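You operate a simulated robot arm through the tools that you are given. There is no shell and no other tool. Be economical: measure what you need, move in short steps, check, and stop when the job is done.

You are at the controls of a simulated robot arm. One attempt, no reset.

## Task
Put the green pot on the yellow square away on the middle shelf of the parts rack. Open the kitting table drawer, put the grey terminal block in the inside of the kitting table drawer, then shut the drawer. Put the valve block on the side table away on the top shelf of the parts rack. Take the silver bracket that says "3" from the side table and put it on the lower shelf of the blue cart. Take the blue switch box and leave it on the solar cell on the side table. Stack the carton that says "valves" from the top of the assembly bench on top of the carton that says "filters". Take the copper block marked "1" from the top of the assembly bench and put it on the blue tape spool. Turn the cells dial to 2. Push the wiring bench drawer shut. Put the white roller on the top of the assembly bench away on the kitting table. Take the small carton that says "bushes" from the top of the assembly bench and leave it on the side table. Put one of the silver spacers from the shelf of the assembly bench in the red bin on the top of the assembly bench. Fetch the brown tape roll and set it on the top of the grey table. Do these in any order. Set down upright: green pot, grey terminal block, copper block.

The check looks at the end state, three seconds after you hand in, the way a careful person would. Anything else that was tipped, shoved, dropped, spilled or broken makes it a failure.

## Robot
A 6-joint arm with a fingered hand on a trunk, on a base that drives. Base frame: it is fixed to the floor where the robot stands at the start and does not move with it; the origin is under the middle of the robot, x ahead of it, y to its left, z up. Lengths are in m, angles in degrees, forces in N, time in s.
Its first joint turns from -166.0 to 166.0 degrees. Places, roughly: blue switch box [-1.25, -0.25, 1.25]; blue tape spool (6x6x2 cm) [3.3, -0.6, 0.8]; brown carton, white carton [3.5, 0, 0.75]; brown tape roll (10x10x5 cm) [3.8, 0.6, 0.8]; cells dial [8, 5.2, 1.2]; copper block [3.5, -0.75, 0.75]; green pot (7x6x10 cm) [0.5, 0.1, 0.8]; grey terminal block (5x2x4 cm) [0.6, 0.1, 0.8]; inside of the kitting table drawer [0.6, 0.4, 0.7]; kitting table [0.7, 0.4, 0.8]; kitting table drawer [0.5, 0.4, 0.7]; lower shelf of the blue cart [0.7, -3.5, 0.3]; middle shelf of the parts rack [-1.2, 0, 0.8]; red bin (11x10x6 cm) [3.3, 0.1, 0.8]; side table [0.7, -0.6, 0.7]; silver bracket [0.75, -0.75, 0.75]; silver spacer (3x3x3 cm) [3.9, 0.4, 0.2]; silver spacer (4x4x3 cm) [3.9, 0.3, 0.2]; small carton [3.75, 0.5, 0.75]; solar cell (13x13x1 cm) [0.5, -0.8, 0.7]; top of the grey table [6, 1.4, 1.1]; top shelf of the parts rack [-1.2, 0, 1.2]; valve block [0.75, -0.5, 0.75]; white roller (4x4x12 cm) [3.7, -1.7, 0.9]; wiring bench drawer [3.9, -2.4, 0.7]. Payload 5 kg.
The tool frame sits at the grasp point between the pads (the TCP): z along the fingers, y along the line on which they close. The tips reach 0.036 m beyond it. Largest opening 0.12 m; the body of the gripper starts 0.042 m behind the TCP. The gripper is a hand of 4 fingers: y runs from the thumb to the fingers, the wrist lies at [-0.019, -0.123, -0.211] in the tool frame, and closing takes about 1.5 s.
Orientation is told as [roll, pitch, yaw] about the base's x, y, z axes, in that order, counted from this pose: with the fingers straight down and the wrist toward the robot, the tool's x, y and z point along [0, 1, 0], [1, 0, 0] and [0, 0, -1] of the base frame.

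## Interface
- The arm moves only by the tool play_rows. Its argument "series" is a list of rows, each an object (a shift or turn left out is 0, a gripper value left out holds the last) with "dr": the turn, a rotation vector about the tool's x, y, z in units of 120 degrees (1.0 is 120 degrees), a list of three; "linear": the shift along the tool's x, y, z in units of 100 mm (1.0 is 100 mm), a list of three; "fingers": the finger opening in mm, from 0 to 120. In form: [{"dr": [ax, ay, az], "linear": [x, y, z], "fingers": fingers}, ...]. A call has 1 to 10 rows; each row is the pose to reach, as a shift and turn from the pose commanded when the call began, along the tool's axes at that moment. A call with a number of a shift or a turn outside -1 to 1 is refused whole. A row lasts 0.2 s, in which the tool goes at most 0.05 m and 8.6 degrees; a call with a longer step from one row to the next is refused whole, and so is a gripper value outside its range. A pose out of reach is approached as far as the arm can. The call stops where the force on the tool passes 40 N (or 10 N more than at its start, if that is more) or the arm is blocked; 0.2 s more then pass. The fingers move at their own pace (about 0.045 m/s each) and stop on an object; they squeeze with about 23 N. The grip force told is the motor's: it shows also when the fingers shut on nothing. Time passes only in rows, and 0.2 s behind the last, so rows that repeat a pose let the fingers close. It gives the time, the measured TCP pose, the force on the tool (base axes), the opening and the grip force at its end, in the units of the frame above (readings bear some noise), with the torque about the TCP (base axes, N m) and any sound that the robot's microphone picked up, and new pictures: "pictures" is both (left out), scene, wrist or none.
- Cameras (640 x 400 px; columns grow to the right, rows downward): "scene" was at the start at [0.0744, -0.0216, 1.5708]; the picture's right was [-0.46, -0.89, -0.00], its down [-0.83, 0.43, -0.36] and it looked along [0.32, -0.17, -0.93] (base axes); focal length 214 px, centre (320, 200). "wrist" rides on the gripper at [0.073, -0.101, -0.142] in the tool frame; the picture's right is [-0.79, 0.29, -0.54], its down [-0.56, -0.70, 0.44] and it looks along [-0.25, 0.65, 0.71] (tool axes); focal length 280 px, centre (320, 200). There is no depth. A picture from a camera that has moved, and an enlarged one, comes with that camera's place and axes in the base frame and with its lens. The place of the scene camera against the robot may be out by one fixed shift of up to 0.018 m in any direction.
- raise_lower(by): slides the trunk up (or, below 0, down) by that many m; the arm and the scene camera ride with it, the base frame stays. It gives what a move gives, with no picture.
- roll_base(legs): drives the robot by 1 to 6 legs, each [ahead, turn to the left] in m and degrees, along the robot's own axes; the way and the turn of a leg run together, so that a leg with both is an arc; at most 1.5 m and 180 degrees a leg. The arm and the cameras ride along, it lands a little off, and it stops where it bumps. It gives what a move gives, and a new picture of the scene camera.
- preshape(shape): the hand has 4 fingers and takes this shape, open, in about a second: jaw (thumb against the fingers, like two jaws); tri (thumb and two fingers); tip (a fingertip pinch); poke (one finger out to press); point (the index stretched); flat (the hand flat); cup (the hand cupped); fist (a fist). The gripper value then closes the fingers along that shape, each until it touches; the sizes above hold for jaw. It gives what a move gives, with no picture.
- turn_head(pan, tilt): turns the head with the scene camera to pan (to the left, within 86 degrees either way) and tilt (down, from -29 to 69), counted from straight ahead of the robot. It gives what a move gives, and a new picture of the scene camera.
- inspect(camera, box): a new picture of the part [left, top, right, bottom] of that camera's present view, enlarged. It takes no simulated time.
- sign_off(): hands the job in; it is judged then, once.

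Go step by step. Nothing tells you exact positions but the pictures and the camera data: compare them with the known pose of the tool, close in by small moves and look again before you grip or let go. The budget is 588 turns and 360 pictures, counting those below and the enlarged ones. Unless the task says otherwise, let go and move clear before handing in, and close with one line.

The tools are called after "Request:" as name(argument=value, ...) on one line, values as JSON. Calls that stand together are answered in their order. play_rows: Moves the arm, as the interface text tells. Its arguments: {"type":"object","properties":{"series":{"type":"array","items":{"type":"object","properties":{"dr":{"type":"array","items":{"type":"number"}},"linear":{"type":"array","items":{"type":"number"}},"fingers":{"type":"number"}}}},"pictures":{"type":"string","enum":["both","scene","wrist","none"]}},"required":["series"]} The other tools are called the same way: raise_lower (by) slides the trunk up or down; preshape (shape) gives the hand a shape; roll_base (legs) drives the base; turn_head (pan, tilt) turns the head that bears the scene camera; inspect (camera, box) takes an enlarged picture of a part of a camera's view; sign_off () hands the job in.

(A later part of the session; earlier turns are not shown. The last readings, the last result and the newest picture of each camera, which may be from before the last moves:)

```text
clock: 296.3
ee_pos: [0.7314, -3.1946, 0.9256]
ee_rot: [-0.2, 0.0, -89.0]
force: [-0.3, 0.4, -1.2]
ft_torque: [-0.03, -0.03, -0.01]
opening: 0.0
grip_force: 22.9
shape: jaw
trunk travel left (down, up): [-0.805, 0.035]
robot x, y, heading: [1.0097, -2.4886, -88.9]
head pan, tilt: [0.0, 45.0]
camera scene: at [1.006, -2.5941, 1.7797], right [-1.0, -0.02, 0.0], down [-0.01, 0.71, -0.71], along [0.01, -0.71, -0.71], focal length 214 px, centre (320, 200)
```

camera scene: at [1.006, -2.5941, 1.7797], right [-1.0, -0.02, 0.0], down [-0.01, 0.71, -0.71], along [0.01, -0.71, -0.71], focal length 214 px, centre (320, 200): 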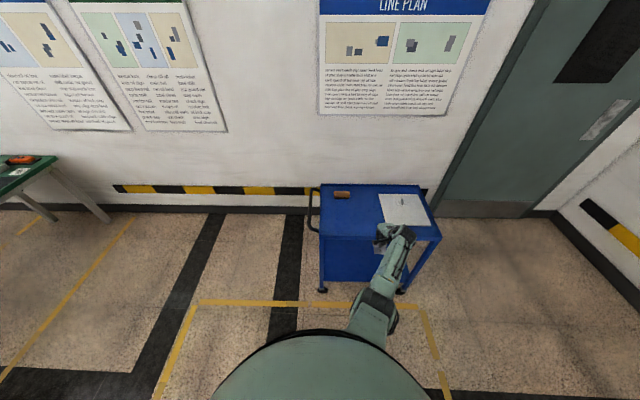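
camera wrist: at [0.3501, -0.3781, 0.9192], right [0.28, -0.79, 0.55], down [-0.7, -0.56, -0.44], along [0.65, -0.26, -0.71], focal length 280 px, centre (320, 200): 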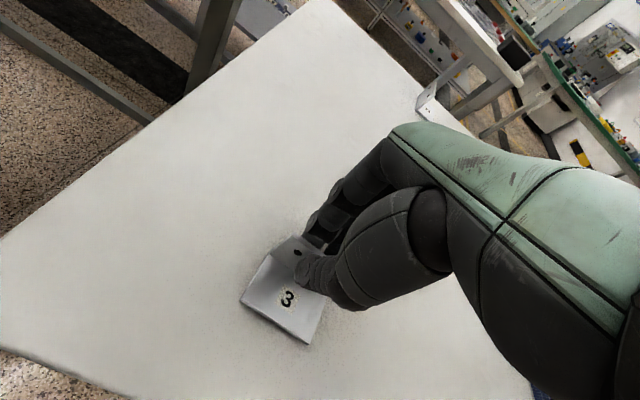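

Request:
roll_base(legs=[[-0.1, 0]])

Request:
raise_lower(by=-0.4)

Request:
turn_head(pan=-10, tilt=45)

Request:
inspect(camera="wrist", box=[0, 0, 640, 400])

```text
clock: 297.5
ee_pos: [0.7291, -3.0957, 0.9254]
ee_rot: [-0.1, 0.0, -89.0]
force: [0.1, -0.6, -0.6]
ft_torque: [-0.02, -0.02, 0.0]
opening: 0.0001
grip_force: 22.8
shape: jaw
trunk travel left (down, up): [-0.805, 0.035]
robot x, y, heading: [1.0115, -2.3864, -88.7]
head pan, tilt: [0.0, 45.0]
camera scene: at [1.0042, -2.495, 1.7796], right [-1.0, -0.02, 0.0], down [-0.01, 0.71, -0.71], along [0.02, -0.71, -0.71], focal length 214 px, centre (320, 200)
```

scene: 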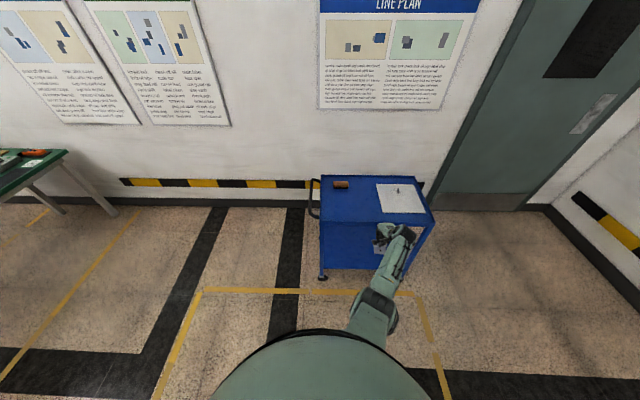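

```text
clock: 301.3
ee_pos: [0.7301, -3.0963, 0.5251]
ee_rot: [-0.2, 0.0, -89.0]
force: [0.1, 1.6, -0.7]
ft_torque: [-0.03, 0.02, 0.0]
opening: 0.0
grip_force: 22.6
shape: jaw
trunk travel left (down, up): [-0.405, 0.435]
robot x, y, heading: [1.0069, -2.3881, -88.9]
head pan, tilt: [0.0, 45.0]
```

```text
clock: 302.0
ee_pos: [0.7291, -3.095, 0.525]
ee_rot: [-0.3, 0.0, -89.0]
force: [-0.1, 1.1, -0.6]
ft_torque: [-0.01, 0.0, 0.01]
opening: 0.0001
grip_force: 22.9
shape: jaw
trunk travel left (down, up): [-0.405, 0.435]
robot x, y, heading: [1.0066, -2.3871, -88.7]
head pan, tilt: [-10.0, 45.0]
camera scene: at [0.9902, -2.4936, 1.3796], right [-0.99, 0.15, 0.0], down [0.11, 0.7, -0.71], along [-0.11, -0.7, -0.71], focal length 214 px, centre (320, 200)
```

scene: 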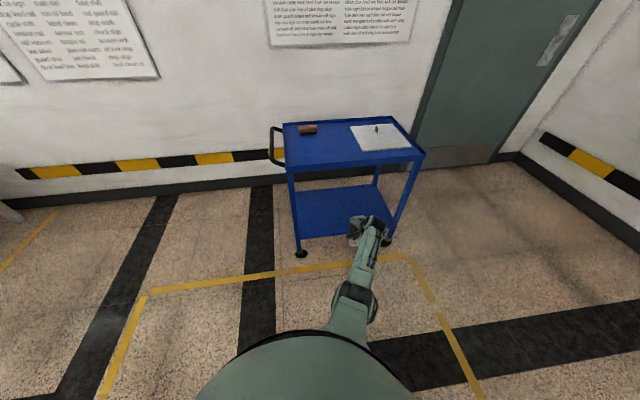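

```text
1.00 times, centred on (320, 200) of wrist
camera zoom: at [0.8004, -2.9925, 0.6692], right [-0.78, -0.3, 0.55], down [-0.57, 0.69, -0.44], along [-0.24, -0.66, -0.71], focal length 280 px, centre (320, 200)
```

zoom: 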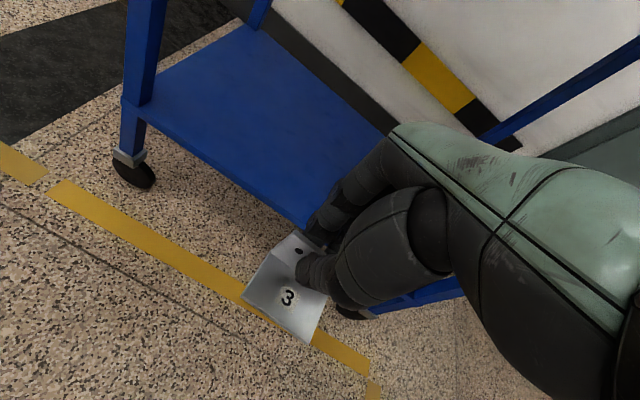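

Request:
raise_lower(by=-0.12)

Request:
roll_base(legs=[[0.295, 0]])

Request:
inspect(camera="wrist", box=[0, 0, 640, 400])

```text
clock: 303.5
ee_pos: [0.7295, -3.0955, 0.4062]
ee_rot: [-0.2, -0.1, -89.1]
force: [0.4, 0.3, -0.7]
ft_torque: [-0.01, 0.0, -0.01]
opening: 0.0
grip_force: 23.0
shape: jaw
trunk travel left (down, up): [-0.285, 0.555]
robot x, y, heading: [1.0073, -2.3888, -88.6]
head pan, tilt: [-10.0, 45.0]
```

```text
clock: 305.5
ee_pos: [0.7352, -3.3863, 0.406]
ee_rot: [-0.2, 0.0, -89.0]
force: [0.4, -0.7, -0.8]
ft_torque: [-0.01, -0.01, 0.0]
opening: 0.0001
grip_force: 22.8
shape: jaw
trunk travel left (down, up): [-0.285, 0.555]
robot x, y, heading: [1.0131, -2.678, -88.8]
head pan, tilt: [-10.0, 45.0]
camera scene: at [0.996, -2.785, 1.2595], right [-0.99, 0.15, 0.0], down [0.11, 0.7, -0.71], along [-0.11, -0.7, -0.71], focal length 214 px, centre (320, 200)
```

scene: 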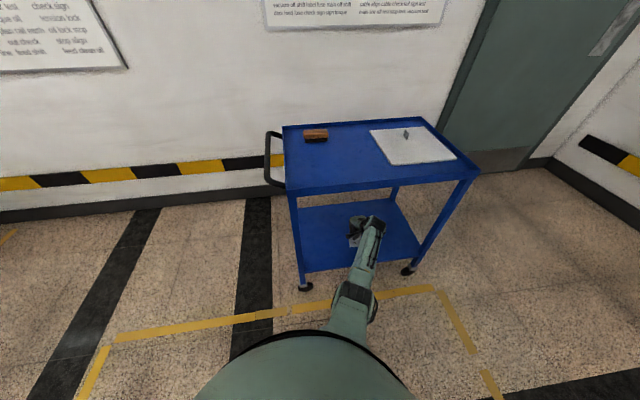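

```text
1.00 times, centred on (320, 200) of wrist
camera zoom: at [0.8057, -3.2831, 0.5487], right [-0.78, -0.3, 0.55], down [-0.57, 0.69, -0.44], along [-0.24, -0.66, -0.71], focal length 280 px, centre (320, 200)
```

zoom: 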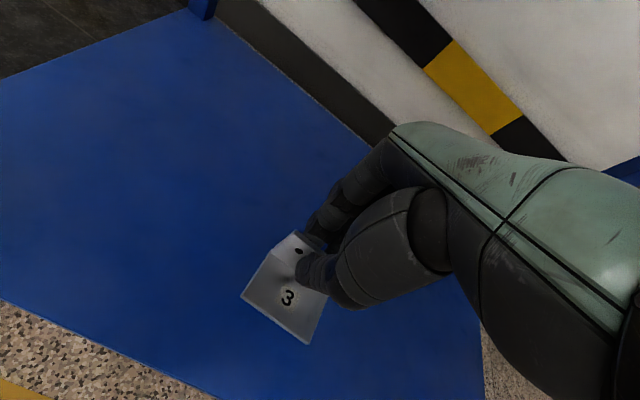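

Well over the shelf. Lower gently until contact.

Request:
play_rows(series=[{"linear": [0, 0, 0.2]}, {"linear": [0, 0, 0.4]}, {"linear": [0, 0, 0.5]}, {"linear": [0, 0, 0.6]}, {"linear": [0, 0, 0.66]}, {"linear": [0, 0, 0.72]}, {"linear": [0, 0, 0.78]}, {"linear": [0, 0, 0.84]}, {"linear": [0, 0, 0.9]}, {"linear": [0, 0, 0.95]}], pictures="wrist")

```text
clock: 307.7
ee_pos: [0.7343, -3.3814, 0.3225]
ee_rot: [-0.3, 0.1, -89.2]
force: [-0.6, 0.7, -0.3]
ft_torque: [0.01, 0.0, -0.01]
opening: 0.0002
grip_force: 22.9
shape: jaw
out of reach, approached as far as the arm can: row 8, 9, 10
trunk travel left (down, up): [-0.285, 0.555]
robot x, y, heading: [1.0145, -2.6764, -88.7]
head pan, tilt: [-10.0, 45.0]
camera wrist: at [0.8051, -3.278, 0.4664], right [-0.78, -0.3, 0.55], down [-0.57, 0.69, -0.44], along [-0.24, -0.66, -0.71], focal length 280 px, centre (320, 200)
```

wrist: 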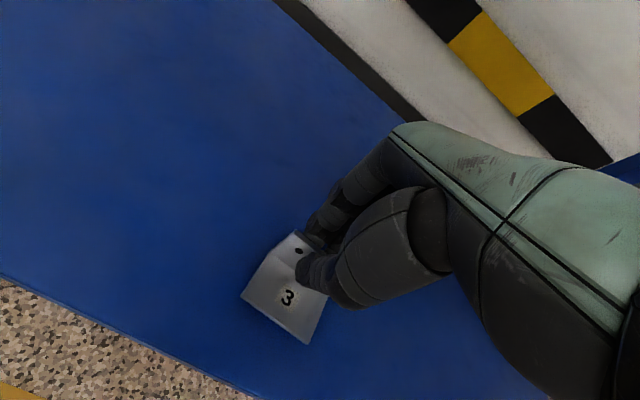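

Request:
raise_lower(by=-0.02)

Request:
raise_lower(by=-0.01)

Request:
inspect(camera="wrist", box=[160, 150, 480, 350])

```text
clock: 308.4
ee_pos: [0.733, -3.3872, 0.3114]
ee_rot: [-0.5, -0.9, -89.2]
force: [-0.1, -6.1, 34.7]
ft_torque: [-0.24, 0.04, 0.1]
opening: 0.0019
grip_force: 23.2
shape: jaw
trunk travel left (down, up): [-0.265, 0.575]
robot x, y, heading: [1.0104, -2.6765, -88.5]
head pan, tilt: [-10.0, 45.0]
```

```text
clock: 308.8
ee_pos: [0.7298, -3.3905, 0.3086]
ee_rot: [-0.8, -1.1, -89.2]
force: [3.5, 6.9, 27.0]
ft_torque: [0.4, -0.19, 0.03]
opening: 0.0027
grip_force: 22.5
shape: jaw
trunk travel left (down, up): [-0.26, 0.58]
robot x, y, heading: [1.0114, -2.6761, -88.7]
head pan, tilt: [-10.0, 45.0]
stopped: the force on the tool passed its limit (the readings are from after the stop); the commanded pose is now the measured one
```

```text
2.00 times, centred on (320, 250) of wrist
camera zoom: at [0.8016, -3.284, 0.4496], right [-0.78, -0.29, 0.56], down [-0.57, 0.68, -0.45], along [-0.25, -0.67, -0.7], focal length 561 px, centre (320, 100)
```

zoom: 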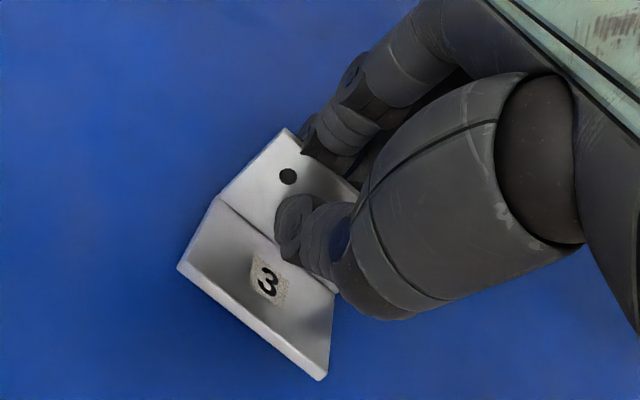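

Request:
play_rows(series=[{"linear": [0, 0, -0.05]}, {"linear": [0, 0, -0.05], "fingers": 50}, {"linear": [0, 0, -0.05], "fingers": 50}, {"linear": [0, 0, -0.05], "fingers": 50}, {"linear": [0, 0, -0.05], "fingers": 50}, {"linear": [0, 0, -0.05], "fingers": 50}], pictures="none")

Request:
raise_lower(by=0.1)

Request:
inspect(camera="wrist", box=[0, 0, 640, 400])

```text
clock: 310.2
ee_pos: [0.7302, -3.3879, 0.3093]
ee_rot: [-0.6, -0.6, -89.2]
force: [0.2, 0.2, -0.5]
ft_torque: [0.02, 0.01, 0.01]
opening: 0.0495
grip_force: 0.0
shape: jaw
trunk travel left (down, up): [-0.26, 0.58]
robot x, y, heading: [1.0139, -2.6748, -88.6]
head pan, tilt: [-10.0, 45.0]
```

```text
clock: 311.5
ee_pos: [0.729, -3.3864, 0.4093]
ee_rot: [-0.6, -0.5, -89.1]
force: [-0.4, -0.4, -0.9]
ft_torque: [0.01, -0.01, -0.02]
opening: 0.0498
grip_force: 0.0
shape: jaw
trunk travel left (down, up): [-0.36, 0.48]
robot x, y, heading: [1.0134, -2.6787, -88.9]
head pan, tilt: [-10.0, 45.0]
```

```text
1.00 times, centred on (320, 200) of wrist
camera zoom: at [0.8023, -3.282, 0.551], right [-0.78, -0.29, 0.55], down [-0.57, 0.69, -0.45], along [-0.25, -0.66, -0.7], focal length 280 px, centre (320, 200)
```

zoom: 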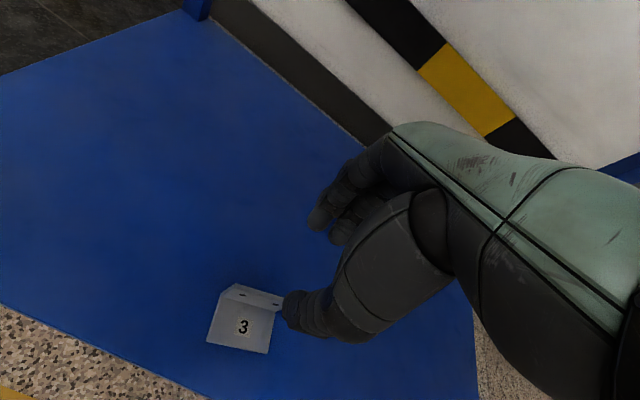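

Bracket "3" sits on the cart's lower shelf. Back out and head toward the wiring bench.

Request:
roll_base(legs=[[-0.4, 0], [0, 89]])

Request:
raise_lower(by=0.3)

Request:
roll_base(legs=[[1.2, 0]])

Request:
turn_head(pan=0, tilt=25)

```text
clock: 317.8
ee_pos: [1.7006, -2.5769, 0.41]
ee_rot: [-0.6, -0.5, -1.4]
force: [-0.2, 0.8, -0.7]
ft_torque: [0.01, 0.02, 0.01]
opening: 0.0494
grip_force: 0.1
shape: jaw
trunk travel left (down, up): [-0.36, 0.48]
robot x, y, heading: [1.0019, -2.27, -0.8]
head pan, tilt: [-10.0, 45.0]
camera scene: at [1.1081, -2.2798, 1.3343], right [-0.19, -0.98, 0.0], down [-0.69, 0.14, -0.71], along [0.69, -0.14, -0.71], focal length 214 px, centre (320, 200)
```

scene: 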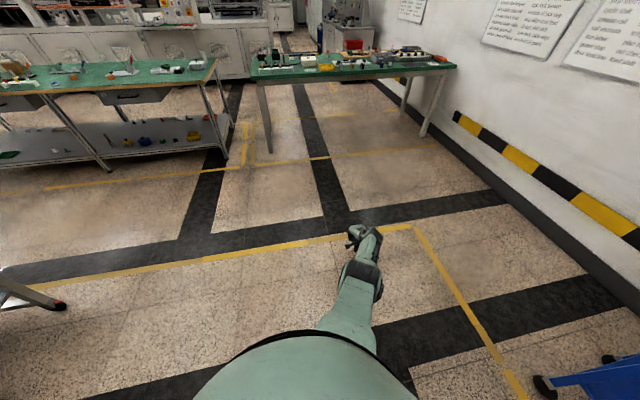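

```text
clock: 320.8
ee_pos: [1.7008, -2.5777, 0.7082]
ee_rot: [-0.6, -0.6, -1.4]
force: [-0.2, -0.3, 0.7]
ft_torque: [-0.02, 0.01, -0.01]
opening: 0.0497
grip_force: 0.1
shape: jaw
trunk travel left (down, up): [-0.66, 0.18]
robot x, y, heading: [1.0031, -2.2703, -1.1]
head pan, tilt: [-10.0, 45.0]
```

```text
clock: 326.9
ee_pos: [2.9002, -2.589, 0.7091]
ee_rot: [-0.6, -0.6, -1.0]
force: [0.5, 0.2, 0.7]
ft_torque: [0.0, 0.03, 0.01]
opening: 0.0496
grip_force: 0.0
shape: jaw
trunk travel left (down, up): [-0.66, 0.18]
robot x, y, heading: [2.2004, -2.2853, -0.7]
head pan, tilt: [-10.0, 45.0]
camera scene: at [2.3058, -2.2958, 1.6343], right [-0.18, -0.98, 0.0], down [-0.7, 0.13, -0.71], along [0.69, -0.13, -0.71], focal length 214 px, centre (320, 200)
```

scene: 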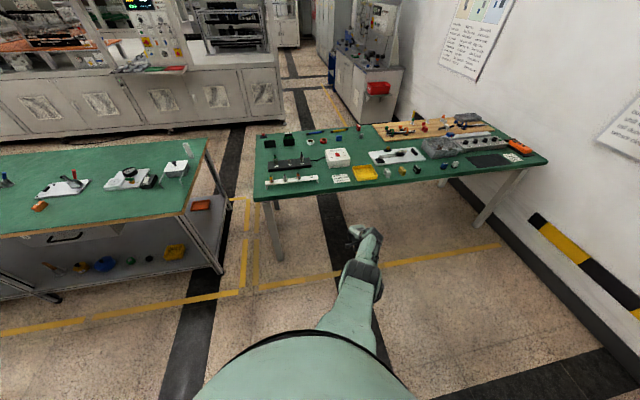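

```text
clock: 327.7
ee_pos: [2.9008, -2.5884, 0.7088]
ee_rot: [-0.6, -0.7, -0.9]
force: [-0.1, -0.2, -0.2]
ft_torque: [0.02, 0.0, -0.01]
opening: 0.0498
grip_force: 0.1
shape: jaw
trunk travel left (down, up): [-0.66, 0.18]
robot x, y, heading: [2.2004, -2.286, -0.4]
head pan, tilt: [0.0, 25.0]
camera scene: at [2.3177, -2.2819, 1.6649], right [-0.01, -1.0, 0.0], down [-0.42, 0.0, -0.91], along [0.91, -0.01, -0.42], focal length 214 px, centre (320, 200)
```

scene: 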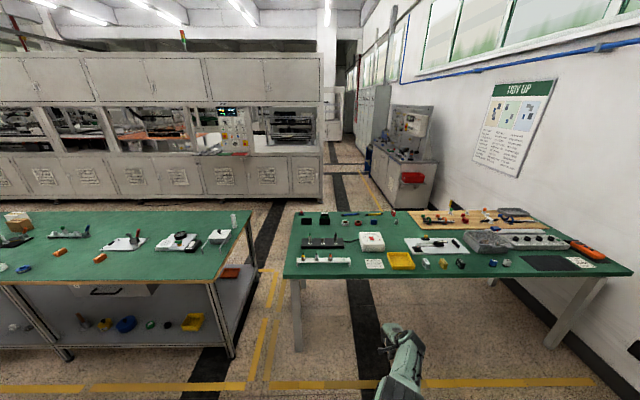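

I see the assembly bench on the left and wiring bench on the right. Let me zoom on details.

Request:
inspect(camera="scene", box=[0, 190, 256, 350])

Request:
inspect(camera="scene", box=[270, 200, 590, 340])

```text
2.50 times, centred on (128, 270) of scene
camera zoom: at [2.3177, -2.2819, 1.6649], right [-0.01, -1.0, 0.0], down [-0.42, 0.0, -0.91], along [0.91, -0.01, -0.42], focal length 536 px, centre (800, 25)
```

zoom: 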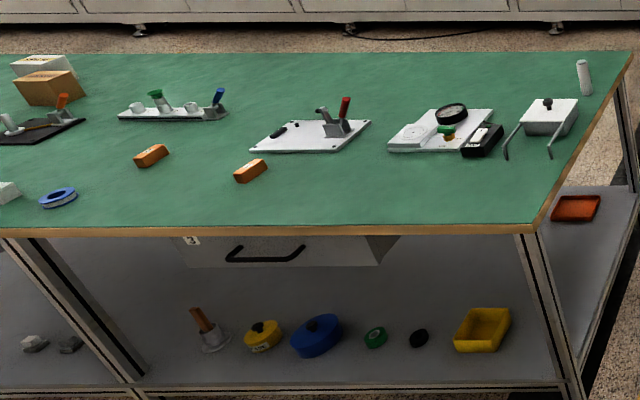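

```text
2.00 times, centred on (430, 270) of scene
camera zoom: at [2.3177, -2.2819, 1.6649], right [-0.01, -1.0, 0.0], down [-0.42, 0.0, -0.91], along [0.91, -0.01, -0.42], focal length 429 px, centre (100, 60)
```

zoom: 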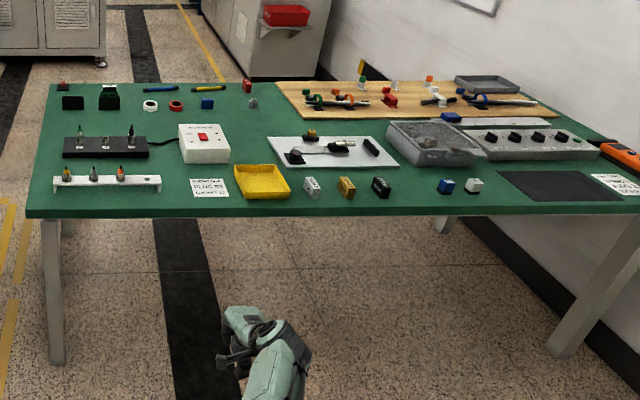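

Request:
raise_lower(by=0.175)

Request:
play_rows(series=[{"linear": [0.3, -0.25, -0.3]}, {"linear": [0.6, -0.5, -0.6]}, {"linear": [0.9, -0.75, -0.9]}, {"linear": [1, -1, -1]}, {"linear": [1, -1, -1]}], pictures="none")

Request:
roll_base(legs=[[0, 79], [1.3, 0], [0.26, 0], [0, -79]])

Request:
turn_head(pan=0, tilt=40)

```text
clock: 329.7
ee_pos: [2.9007, -2.5892, 0.8843]
ee_rot: [-0.6, -0.6, -0.8]
force: [-0.2, 0.2, -0.1]
ft_torque: [-0.01, 0.0, 0.03]
opening: 0.0496
grip_force: 0.0
shape: jaw
trunk travel left (down, up): [-0.835, 0.005]
robot x, y, heading: [2.1974, -2.2868, -0.4]
head pan, tilt: [0.0, 25.0]
```

```text
clock: 330.9
ee_pos: [2.8001, -2.4856, 0.9811]
ee_rot: [-0.5, -0.5, -0.9]
force: [0.1, -0.1, 1.0]
ft_torque: [0.0, -0.01, -0.02]
opening: 0.0498
grip_force: 0.0
shape: jaw
trunk travel left (down, up): [-0.835, 0.005]
robot x, y, heading: [2.2007, -2.2883, -0.7]
head pan, tilt: [0.0, 25.0]
```

```text
clock: 345.6
ee_pos: [3.1298, -0.954, 0.9811]
ee_rot: [-0.6, -0.7, -0.5]
force: [-0.5, 0.5, -0.4]
ft_torque: [-0.01, 0.03, 0.02]
opening: 0.0499
grip_force: 0.0
shape: jaw
trunk travel left (down, up): [-0.835, 0.005]
robot x, y, heading: [2.5283, -0.755, -0.2]
head pan, tilt: [0.0, 25.0]
camera scene: at [2.6443, -0.754, 1.8399], right [0.0, -1.0, 0.0], down [-0.42, 0.0, -0.91], along [0.91, 0.0, -0.42], focal length 214 px, centre (320, 200)
```

scene: 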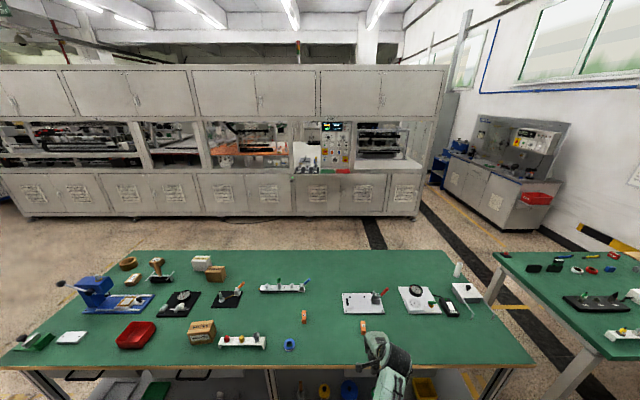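

```text
clock: 346.4
ee_pos: [3.1292, -0.9542, 0.9813]
ee_rot: [-0.6, -0.7, -0.5]
force: [-1.1, -0.1, 0.7]
ft_torque: [-0.02, 0.02, -0.01]
opening: 0.0501
grip_force: 0.0
shape: jaw
trunk travel left (down, up): [-0.835, 0.005]
robot x, y, heading: [2.5286, -0.7557, -0.5]
head pan, tilt: [0.0, 40.0]
camera scene: at [2.6371, -0.7542, 1.8167], right [0.0, -1.0, 0.0], down [-0.64, 0.0, -0.77], along [0.77, 0.0, -0.64], focal length 214 px, centre (320, 200)
```

scene: 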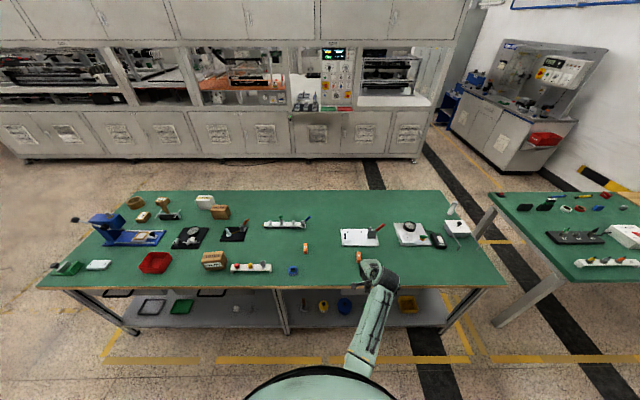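

Request:
inspect(camera="scene", box=[30, 180, 270, 330])

Request:
inspect(camera="scene", box=[260, 215, 390, 295])

```text
2.67 times, centred on (150, 255) of scene
camera zoom: at [2.6371, -0.7542, 1.8167], right [0.0, -1.0, 0.0], down [-0.64, 0.0, -0.77], along [0.77, 0.0, -0.64], focal length 572 px, centre (773, 53)
```

zoom: 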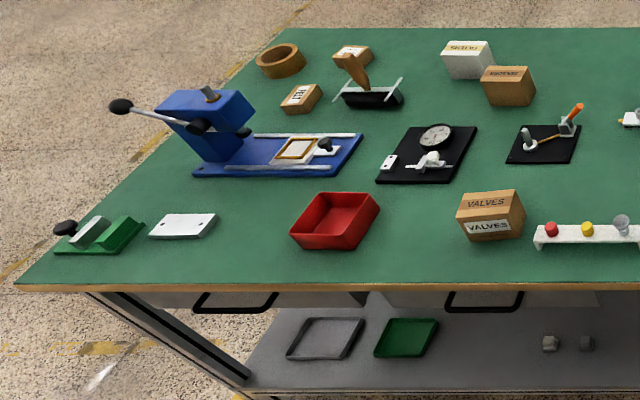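

```text
4.92 times, centred on (325, 255) of scene
camera zoom: at [2.6371, -0.7542, 1.8167], right [0.0, -1.0, 0.0], down [-0.64, 0.0, -0.77], along [0.77, 0.0, -0.64], focal length 1056 px, centre (295, -71)
```

zoom: 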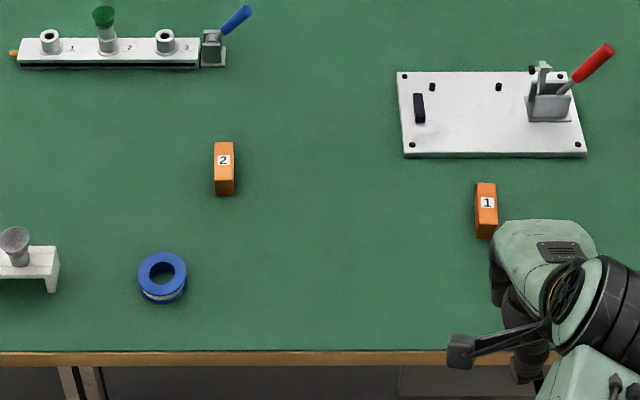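

Copper block "1" is at about (3.35, -0.97); spool at (3.3, -0.6). Move the hand over block 1.

Request:
roll_base(legs=[[0.2, 0]])

Request:
play_rows(series=[{"linear": [-0.05, 0, 0.1], "fingers": 100}, {"linear": [-0.05, 0, 0.2], "fingers": 100}, {"linear": [-0.05, 0, 0.2], "fingers": 100}, {"linear": [-0.05, 0, 0.2], "fingers": 100}], pictures="wrist")

```text
clock: 347.9
ee_pos: [3.325, -0.9568, 0.9797]
ee_rot: [-0.6, -0.8, -0.7]
force: [-0.3, 1.0, -0.5]
ft_torque: [0.02, -0.03, 0.02]
opening: 0.0499
grip_force: 0.0
shape: jaw
trunk travel left (down, up): [-0.835, 0.005]
robot x, y, heading: [2.7252, -0.7618, -0.5]
head pan, tilt: [0.0, 40.0]
camera scene: at [2.8323, -0.7554, 1.8167], right [-0.01, -1.0, 0.0], down [-0.64, 0.0, -0.77], along [0.77, -0.01, -0.64], focal length 214 px, centre (320, 200)
```

scene: 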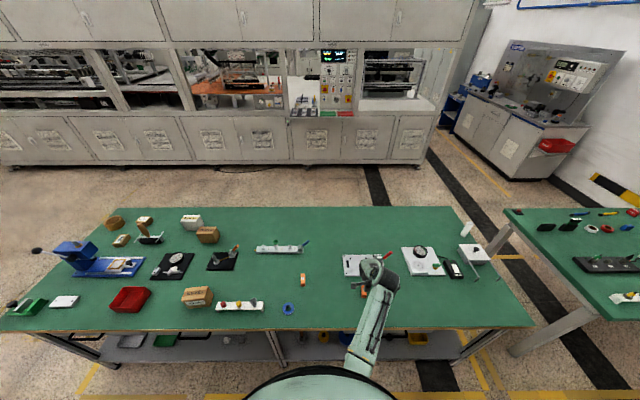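

```text
clock: 348.9
ee_pos: [3.3234, -0.9618, 0.9611]
ee_rot: [-0.6, -0.7, -0.7]
force: [0.1, 0.4, -0.1]
ft_torque: [0.04, 0.0, 0.03]
opening: 0.0996
grip_force: 0.0
shape: jaw
trunk travel left (down, up): [-0.835, 0.005]
robot x, y, heading: [2.7206, -0.7603, -0.2]
head pan, tilt: [0.0, 40.0]
camera wrist: at [3.2219, -0.8861, 1.1039], right [0.27, -0.79, 0.55], down [-0.7, -0.56, -0.45], along [0.66, -0.27, -0.7], focal length 280 px, centre (320, 200)
```

wrist: 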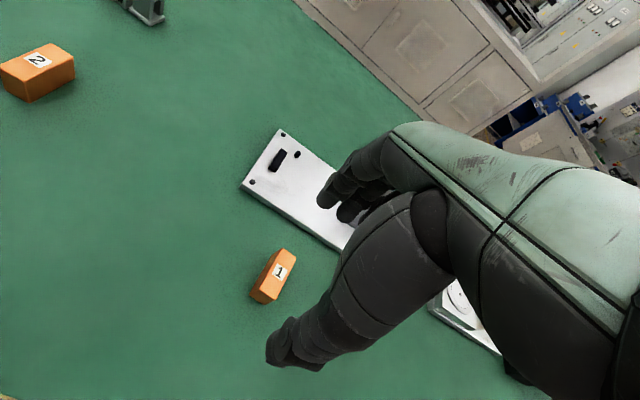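

Request:
inspect(camera="wrist", box=[220, 230, 316, 290])

Request:
inspect(camera="scene", box=[160, 230, 420, 345])

```text
6.67 times, centred on (268, 260) of wrist
camera zoom: at [3.2219, -0.8861, 1.1039], right [0.27, -0.79, 0.55], down [-0.7, -0.56, -0.45], along [0.66, -0.27, -0.7], focal length 1869 px, centre (667, -200)
```

zoom: 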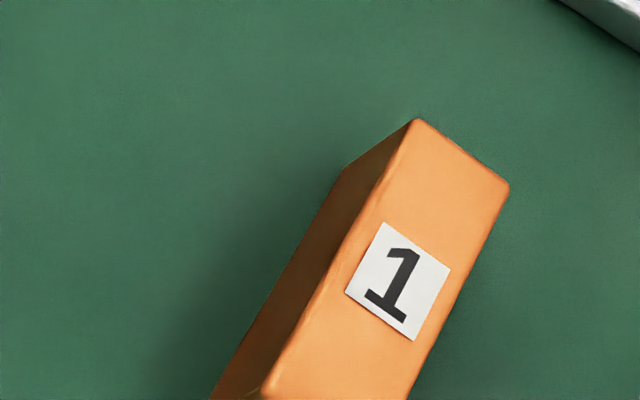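

```text
2.46 times, centred on (290, 288) of scene
camera zoom: at [2.8329, -0.7556, 1.8167], right [-0.01, -1.0, 0.0], down [-0.64, 0.0, -0.77], along [0.77, -0.01, -0.64], focal length 528 px, centre (394, -15)
```

zoom: 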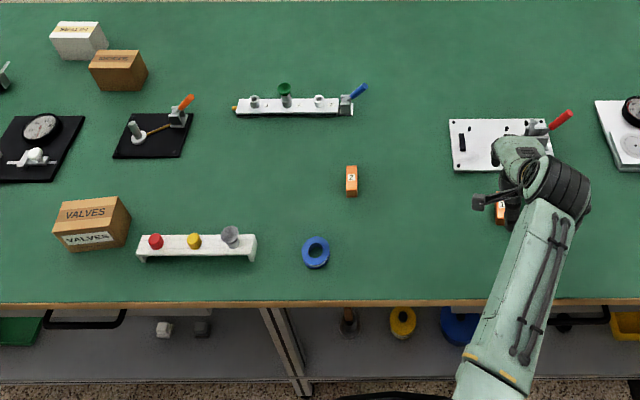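

Request:
play_rows(series=[{"linear": [-0.2, 0.4, 0.3], "fingers": 95}, {"linear": [-0.2, 0.42, 0.6], "fingers": 95}, {"linear": [-0.2, 0.42, 0.85], "fingers": 95}, {"linear": [-0.2, 0.42, 0.85], "fingers": 95}], pictures="wrist")

Request:
inspect(camera="wrist", box=[220, 180, 380, 280])

```text
refused: row 1 steps farther than a row can; nothing moved
```

```text
4.00 times, centred on (300, 230) of wrist
camera zoom: at [3.2219, -0.8861, 1.1039], right [0.27, -0.79, 0.55], down [-0.7, -0.56, -0.45], along [0.66, -0.27, -0.7], focal length 1122 px, centre (400, 80)
```

zoom: 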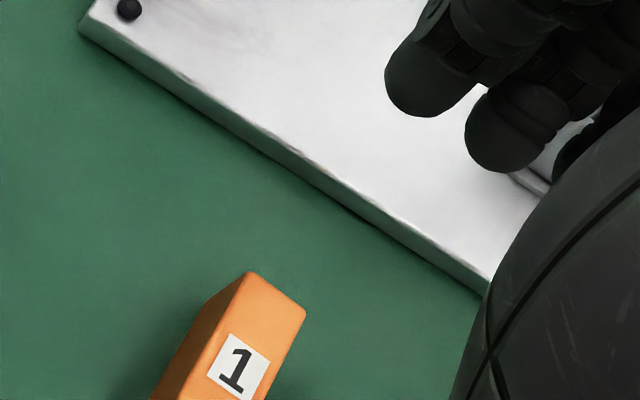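

Request:
play_rows(series=[{"linear": [-0.1, 0.25, 0.2], "fingers": 95}, {"linear": [-0.2, 0.42, 0.5], "fingers": 95}, {"linear": [-0.2, 0.42, 0.85], "fingers": 95}, {"linear": [-0.2, 0.42, 0.85], "fingers": 95}], pictures="wrist")

Request:
inspect(camera="wrist", box=[220, 180, 380, 280])

```text
clock: 349.9
ee_pos: [3.3671, -0.9852, 0.8772]
ee_rot: [-0.7, -0.7, -0.7]
force: [-0.8, 0.2, 0.4]
ft_torque: [0.01, -0.01, 0.01]
opening: 0.0953
grip_force: 0.2
shape: jaw
trunk travel left (down, up): [-0.835, 0.005]
robot x, y, heading: [2.7242, -0.7578, -0.6]
head pan, tilt: [0.0, 40.0]
camera wrist: at [3.2649, -0.9082, 1.0189], right [0.27, -0.79, 0.55], down [-0.7, -0.56, -0.45], along [0.66, -0.27, -0.7], focal length 280 px, centre (320, 200)
```

wrist: 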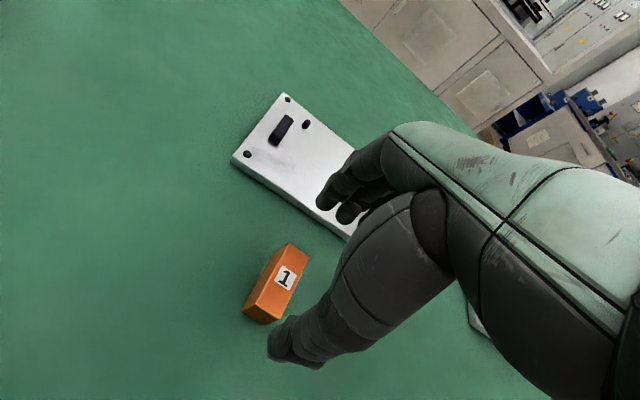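

```text
4.00 times, centred on (300, 230) of wrist
camera zoom: at [3.2649, -0.9082, 1.0189], right [0.27, -0.79, 0.55], down [-0.7, -0.56, -0.45], along [0.66, -0.27, -0.7], focal length 1122 px, centre (400, 80)
```

zoom: 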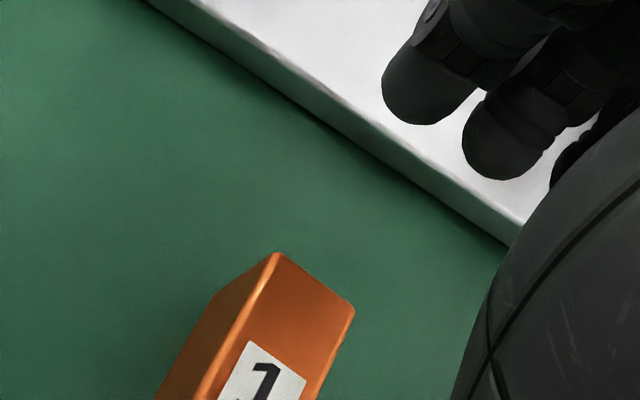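

Request:
play_rows(series=[{"linear": [0.03, -0.07, 0.15], "fingers": 88}, {"linear": [0.03, -0.07, 0.3], "fingers": 88}, {"linear": [0.03, -0.07, 0.4], "fingers": 88}, {"linear": [0.03, -0.07, 0.46], "fingers": 88}, {"linear": [0.03, -0.07, 0.46], "fingers": 88}], pictures="wrist")

```text
clock: 351.1
ee_pos: [3.3631, -0.9835, 0.8367]
ee_rot: [-0.8, -1.2, -0.8]
force: [5.1, 1.2, 35.0]
ft_torque: [0.29, 2.09, -0.09]
opening: 0.0874
grip_force: 0.0
shape: jaw
trunk travel left (down, up): [-0.835, 0.005]
robot x, y, heading: [2.7238, -0.7601, -0.4]
head pan, tilt: [0.0, 40.0]
camera wrist: at [3.2592, -0.9057, 0.9775], right [0.27, -0.79, 0.56], down [-0.7, -0.56, -0.45], along [0.66, -0.27, -0.7], focal length 280 px, centre (320, 200)
```

wrist: 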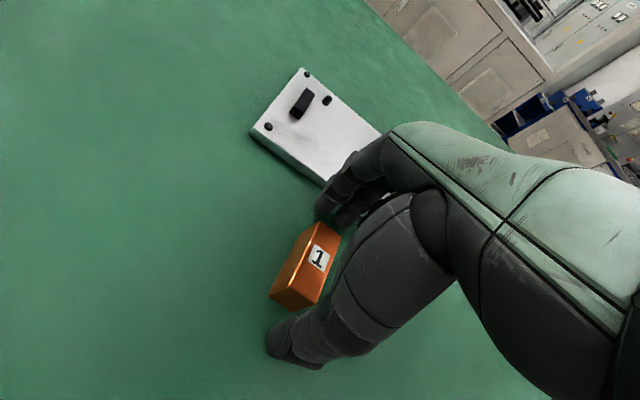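

Request:
play_rows(series=[{"linear": [0, 0, -0.06]}, {"linear": [0, 0, -0.06], "fingers": 30}, {"linear": [0, 0, -0.06], "fingers": 30}, {"linear": [0, 0, -0.06], "fingers": 30}, {"linear": [0, 0, -0.06], "fingers": 30}, {"linear": [0, 0, -0.06], "fingers": 30}, {"linear": [0, 0, -0.06], "fingers": 30}], pictures="wrist")

```text
clock: 352.7
ee_pos: [3.3587, -0.9806, 0.8364]
ee_rot: [-0.7, -0.7, -0.7]
force: [-4.3, 1.9, 13.6]
ft_torque: [0.17, 0.28, -0.03]
opening: 0.0546
grip_force: 23.1
shape: jaw
trunk travel left (down, up): [-0.835, 0.005]
robot x, y, heading: [2.727, -0.7583, -0.5]
head pan, tilt: [0.0, 40.0]
camera wrist: at [3.2563, -0.9045, 0.9793], right [0.27, -0.79, 0.55], down [-0.7, -0.56, -0.45], along [0.66, -0.27, -0.7], focal length 280 px, centre (320, 200)
```

wrist: 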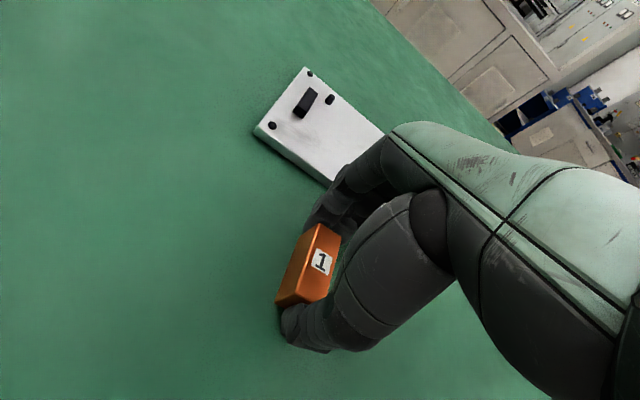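

Request:
play_rows(series=[{"linear": [0, 0, -0.2]}, {"linear": [0, 0, -0.5]}, {"linear": [0, 0, -0.9]}, {"linear": [0, 0, -1]}, {"linear": [0, 0, -1]}], pictures="none")

Request:
roll_base(legs=[[0, 36]])

Request:
play_rows(series=[{"linear": [0.1, -0.3, 0]}, {"linear": [0.2, -0.6, 0]}, {"linear": [0.25, -0.8, 0]}, {"linear": [0.25, -0.8, 0]}])

```text
clock: 353.9
ee_pos: [3.3595, -0.98, 0.9356]
ee_rot: [-0.6, -0.6, -0.7]
force: [0.4, -0.6, -2.9]
ft_torque: [-0.02, 0.0, 0.04]
opening: 0.0509
grip_force: 23.7
shape: jaw
trunk travel left (down, up): [-0.835, 0.005]
robot x, y, heading: [2.7233, -0.7598, -0.1]
head pan, tilt: [0.0, 40.0]
```

```text
clock: 356.1
ee_pos: [3.369, -0.5651, 0.9351]
ee_rot: [-0.7, -0.6, 35.3]
force: [-0.6, -0.4, -2.7]
ft_torque: [-0.03, -0.05, 0.04]
opening: 0.0508
grip_force: 22.9
shape: jaw
trunk travel left (down, up): [-0.835, 0.005]
robot x, y, heading: [2.7251, -0.7637, 35.4]
head pan, tilt: [0.0, 40.0]
camera scene: at [2.8131, -0.6878, 1.8166], right [0.58, -0.81, 0.0], down [-0.52, -0.37, -0.77], along [0.62, 0.45, -0.64], focal length 214 px, centre (320, 200)
```

scene: 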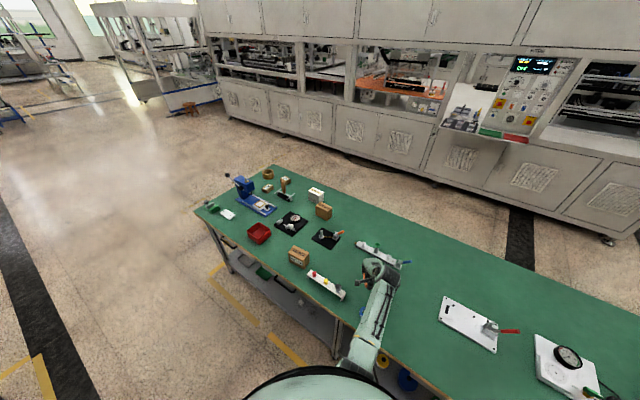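

```text
clock: 357.1
ee_pos: [3.2875, -0.5903, 0.9348]
ee_rot: [-0.6, -0.5, 35.2]
force: [-0.2, 0.7, -3.6]
ft_torque: [0.01, -0.01, -0.01]
opening: 0.0507
grip_force: 22.8
shape: jaw
trunk travel left (down, up): [-0.835, 0.005]
robot x, y, heading: [2.7236, -0.7557, 36.0]
head pan, tilt: [0.0, 40.0]
camera scene: at [2.8133, -0.6878, 1.8166], right [0.58, -0.81, 0.0], down [-0.52, -0.37, -0.77], along [0.62, 0.45, -0.64], focal length 214 px, centre (320, 200)
camera wrist: at [3.1608, -0.5885, 1.0766], right [0.68, -0.48, 0.55], down [-0.24, -0.86, -0.44], along [0.69, 0.17, -0.7], focal length 280 px, centre (320, 200)
```

scene: 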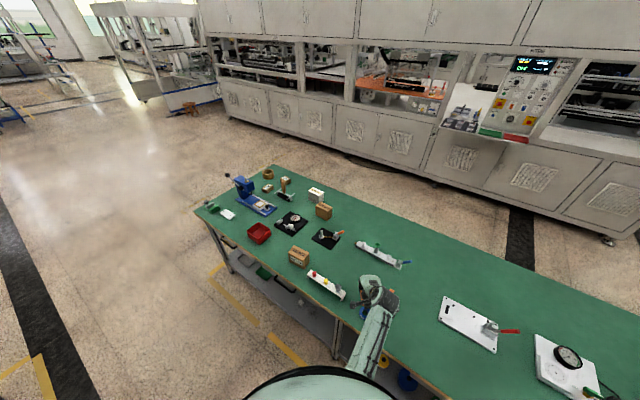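
wrist: 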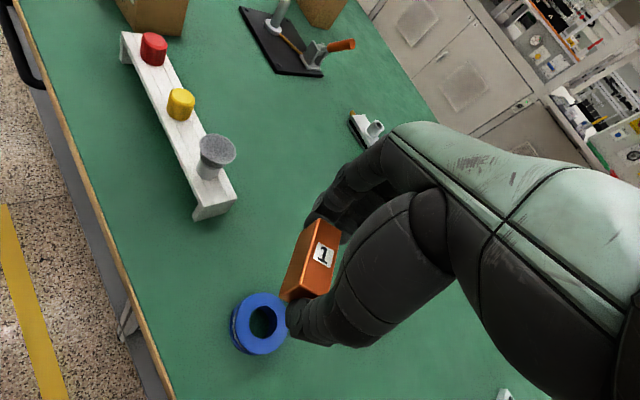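

Request:
play_rows(series=[{"linear": [-0.11, -0.26, 0.1]}, {"linear": [-0.11, -0.26, 0.3]}, {"linear": [-0.11, -0.26, 0.5]}, {"linear": [-0.11, -0.26, 0.5]}], pictures="wrist")

Request:
inspect(camera="wrist", box=[220, 180, 412, 300])

```text
clock: 358.1
ee_pos: [3.2743, -0.6162, 0.8852]
ee_rot: [-0.7, -0.6, 35.2]
force: [0.2, 0.4, -3.3]
ft_torque: [-0.01, -0.05, -0.02]
opening: 0.0507
grip_force: 23.1
shape: jaw
trunk travel left (down, up): [-0.835, 0.005]
robot x, y, heading: [2.7231, -0.7577, 35.6]
head pan, tilt: [0.0, 40.0]
camera wrist: at [3.1465, -0.6141, 1.0273], right [0.68, -0.48, 0.55], down [-0.24, -0.86, -0.45], along [0.69, 0.17, -0.7], focal length 280 px, centre (320, 200)
```

wrist: 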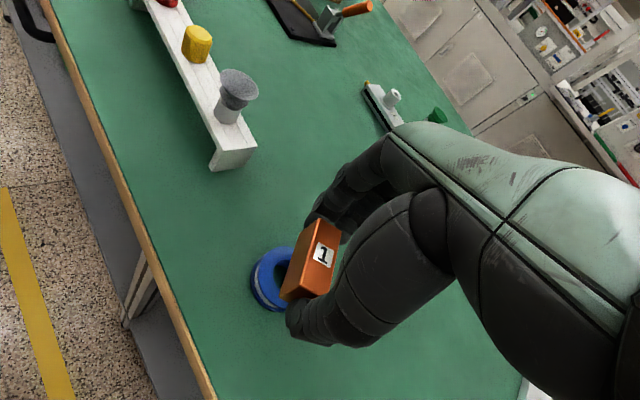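

```text
3.33 times, centred on (316, 240) of wrist
camera zoom: at [3.1465, -0.6141, 1.0273], right [0.68, -0.48, 0.55], down [-0.24, -0.86, -0.45], along [0.69, 0.17, -0.7], focal length 935 px, centre (333, 67)
```

zoom: 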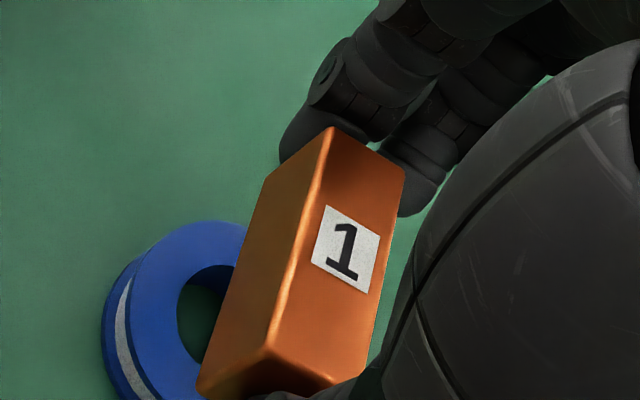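

Request:
play_rows(series=[{"linear": [0, 0, 0.06]}, {"linear": [0, 0, 0.12]}, {"linear": [0, 0, 0.16]}, {"linear": [0, 0, 0.2]}, {"linear": [0, 0, 0.24]}, {"linear": [0, 0, 0.28]}, {"linear": [0, 0, 0.32]}, {"linear": [0, 0, 0.36]}], pictures="wrist")

```text
clock: 359.9
ee_pos: [3.2756, -0.6149, 0.8529]
ee_rot: [-0.7, -1.1, 35.2]
force: [-2.7, 0.3, 26.6]
ft_torque: [0.18, 0.05, -0.03]
opening: 0.052
grip_force: 22.3
shape: jaw
trunk travel left (down, up): [-0.835, 0.005]
robot x, y, heading: [2.7256, -0.7624, 35.6]
head pan, tilt: [0.0, 40.0]
camera wrist: at [3.1473, -0.6134, 0.9943], right [0.68, -0.48, 0.56], down [-0.24, -0.86, -0.45], along [0.7, 0.17, -0.7], focal length 280 px, centre (320, 200)
```

wrist: 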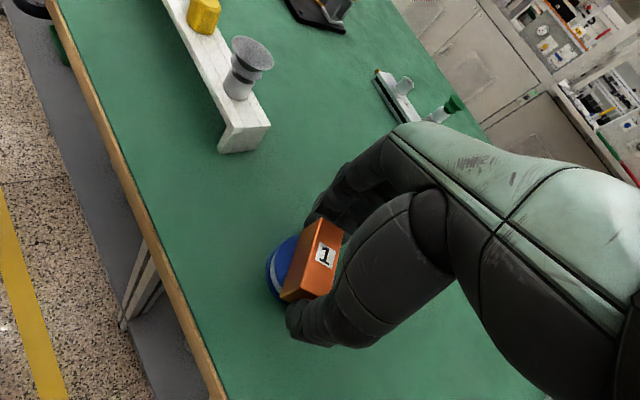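

Request:
play_rows(series=[{"linear": [0, 0, -0.06]}, {"linear": [0, 0, -0.06]}, {"linear": [0, 0, -0.06], "fingers": 85}, {"linear": [0, 0, -0.06], "fingers": 85}, {"linear": [0, 0, -0.06], "fingers": 85}, {"linear": [0, 0, -0.06], "fingers": 85}, {"linear": [0, 0, -0.06], "fingers": 85}], pictures="none")

Request:
play_rows(series=[{"linear": [0, 0, -0.1]}, {"linear": [0, 0, -0.3]}, {"linear": [0, 0, -0.6]}, {"linear": [0, 0, -1]}, {"linear": [0, 0, -1]}], pictures="wrist")

```text
clock: 361.4
ee_pos: [3.2744, -0.6142, 0.8563]
ee_rot: [-0.6, -0.5, 35.2]
force: [-0.4, -0.5, 0.9]
ft_torque: [0.0, -0.03, 0.0]
opening: 0.0846
grip_force: 0.1
shape: jaw
trunk travel left (down, up): [-0.835, 0.005]
robot x, y, heading: [2.7233, -0.7607, 35.5]
head pan, tilt: [0.0, 40.0]
```

```text
clock: 362.6
ee_pos: [3.2739, -0.6132, 0.9561]
ee_rot: [-0.6, -0.5, 35.1]
force: [0.2, 0.0, -0.3]
ft_torque: [-0.03, 0.05, 0.0]
opening: 0.0848
grip_force: 0.1
shape: jaw
trunk travel left (down, up): [-0.835, 0.005]
robot x, y, heading: [2.7241, -0.759, 35.7]
head pan, tilt: [0.0, 40.0]
camera wrist: at [3.1468, -0.6113, 1.0978], right [0.68, -0.48, 0.55], down [-0.24, -0.86, -0.44], along [0.69, 0.17, -0.7], focal length 280 px, centre (320, 200)
```

wrist: 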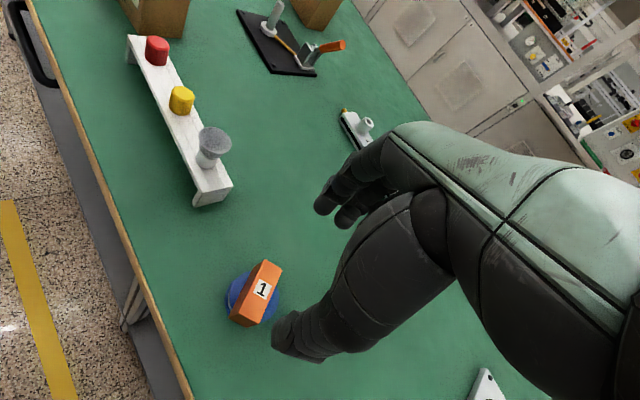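

Copper block is on the spool. Now read the cartons.

Request:
inspect(camera="scene", box=[200, 160, 360, 260])

```text
4.00 times, centred on (280, 210) of scene
camera zoom: at [2.8128, -0.6877, 1.8166], right [0.58, -0.81, 0.0], down [-0.52, -0.37, -0.77], along [0.62, 0.45, -0.64], focal length 858 px, centre (480, 160)
```

zoom: 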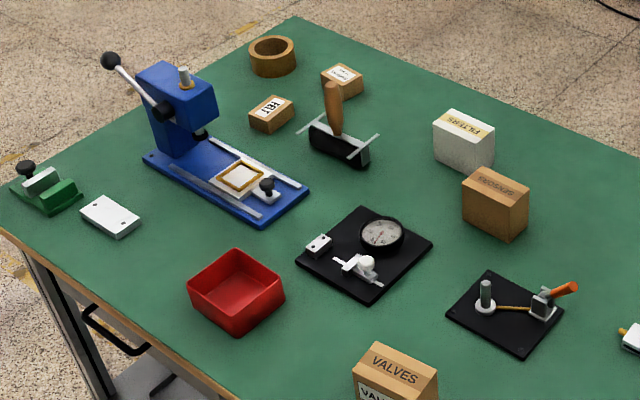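

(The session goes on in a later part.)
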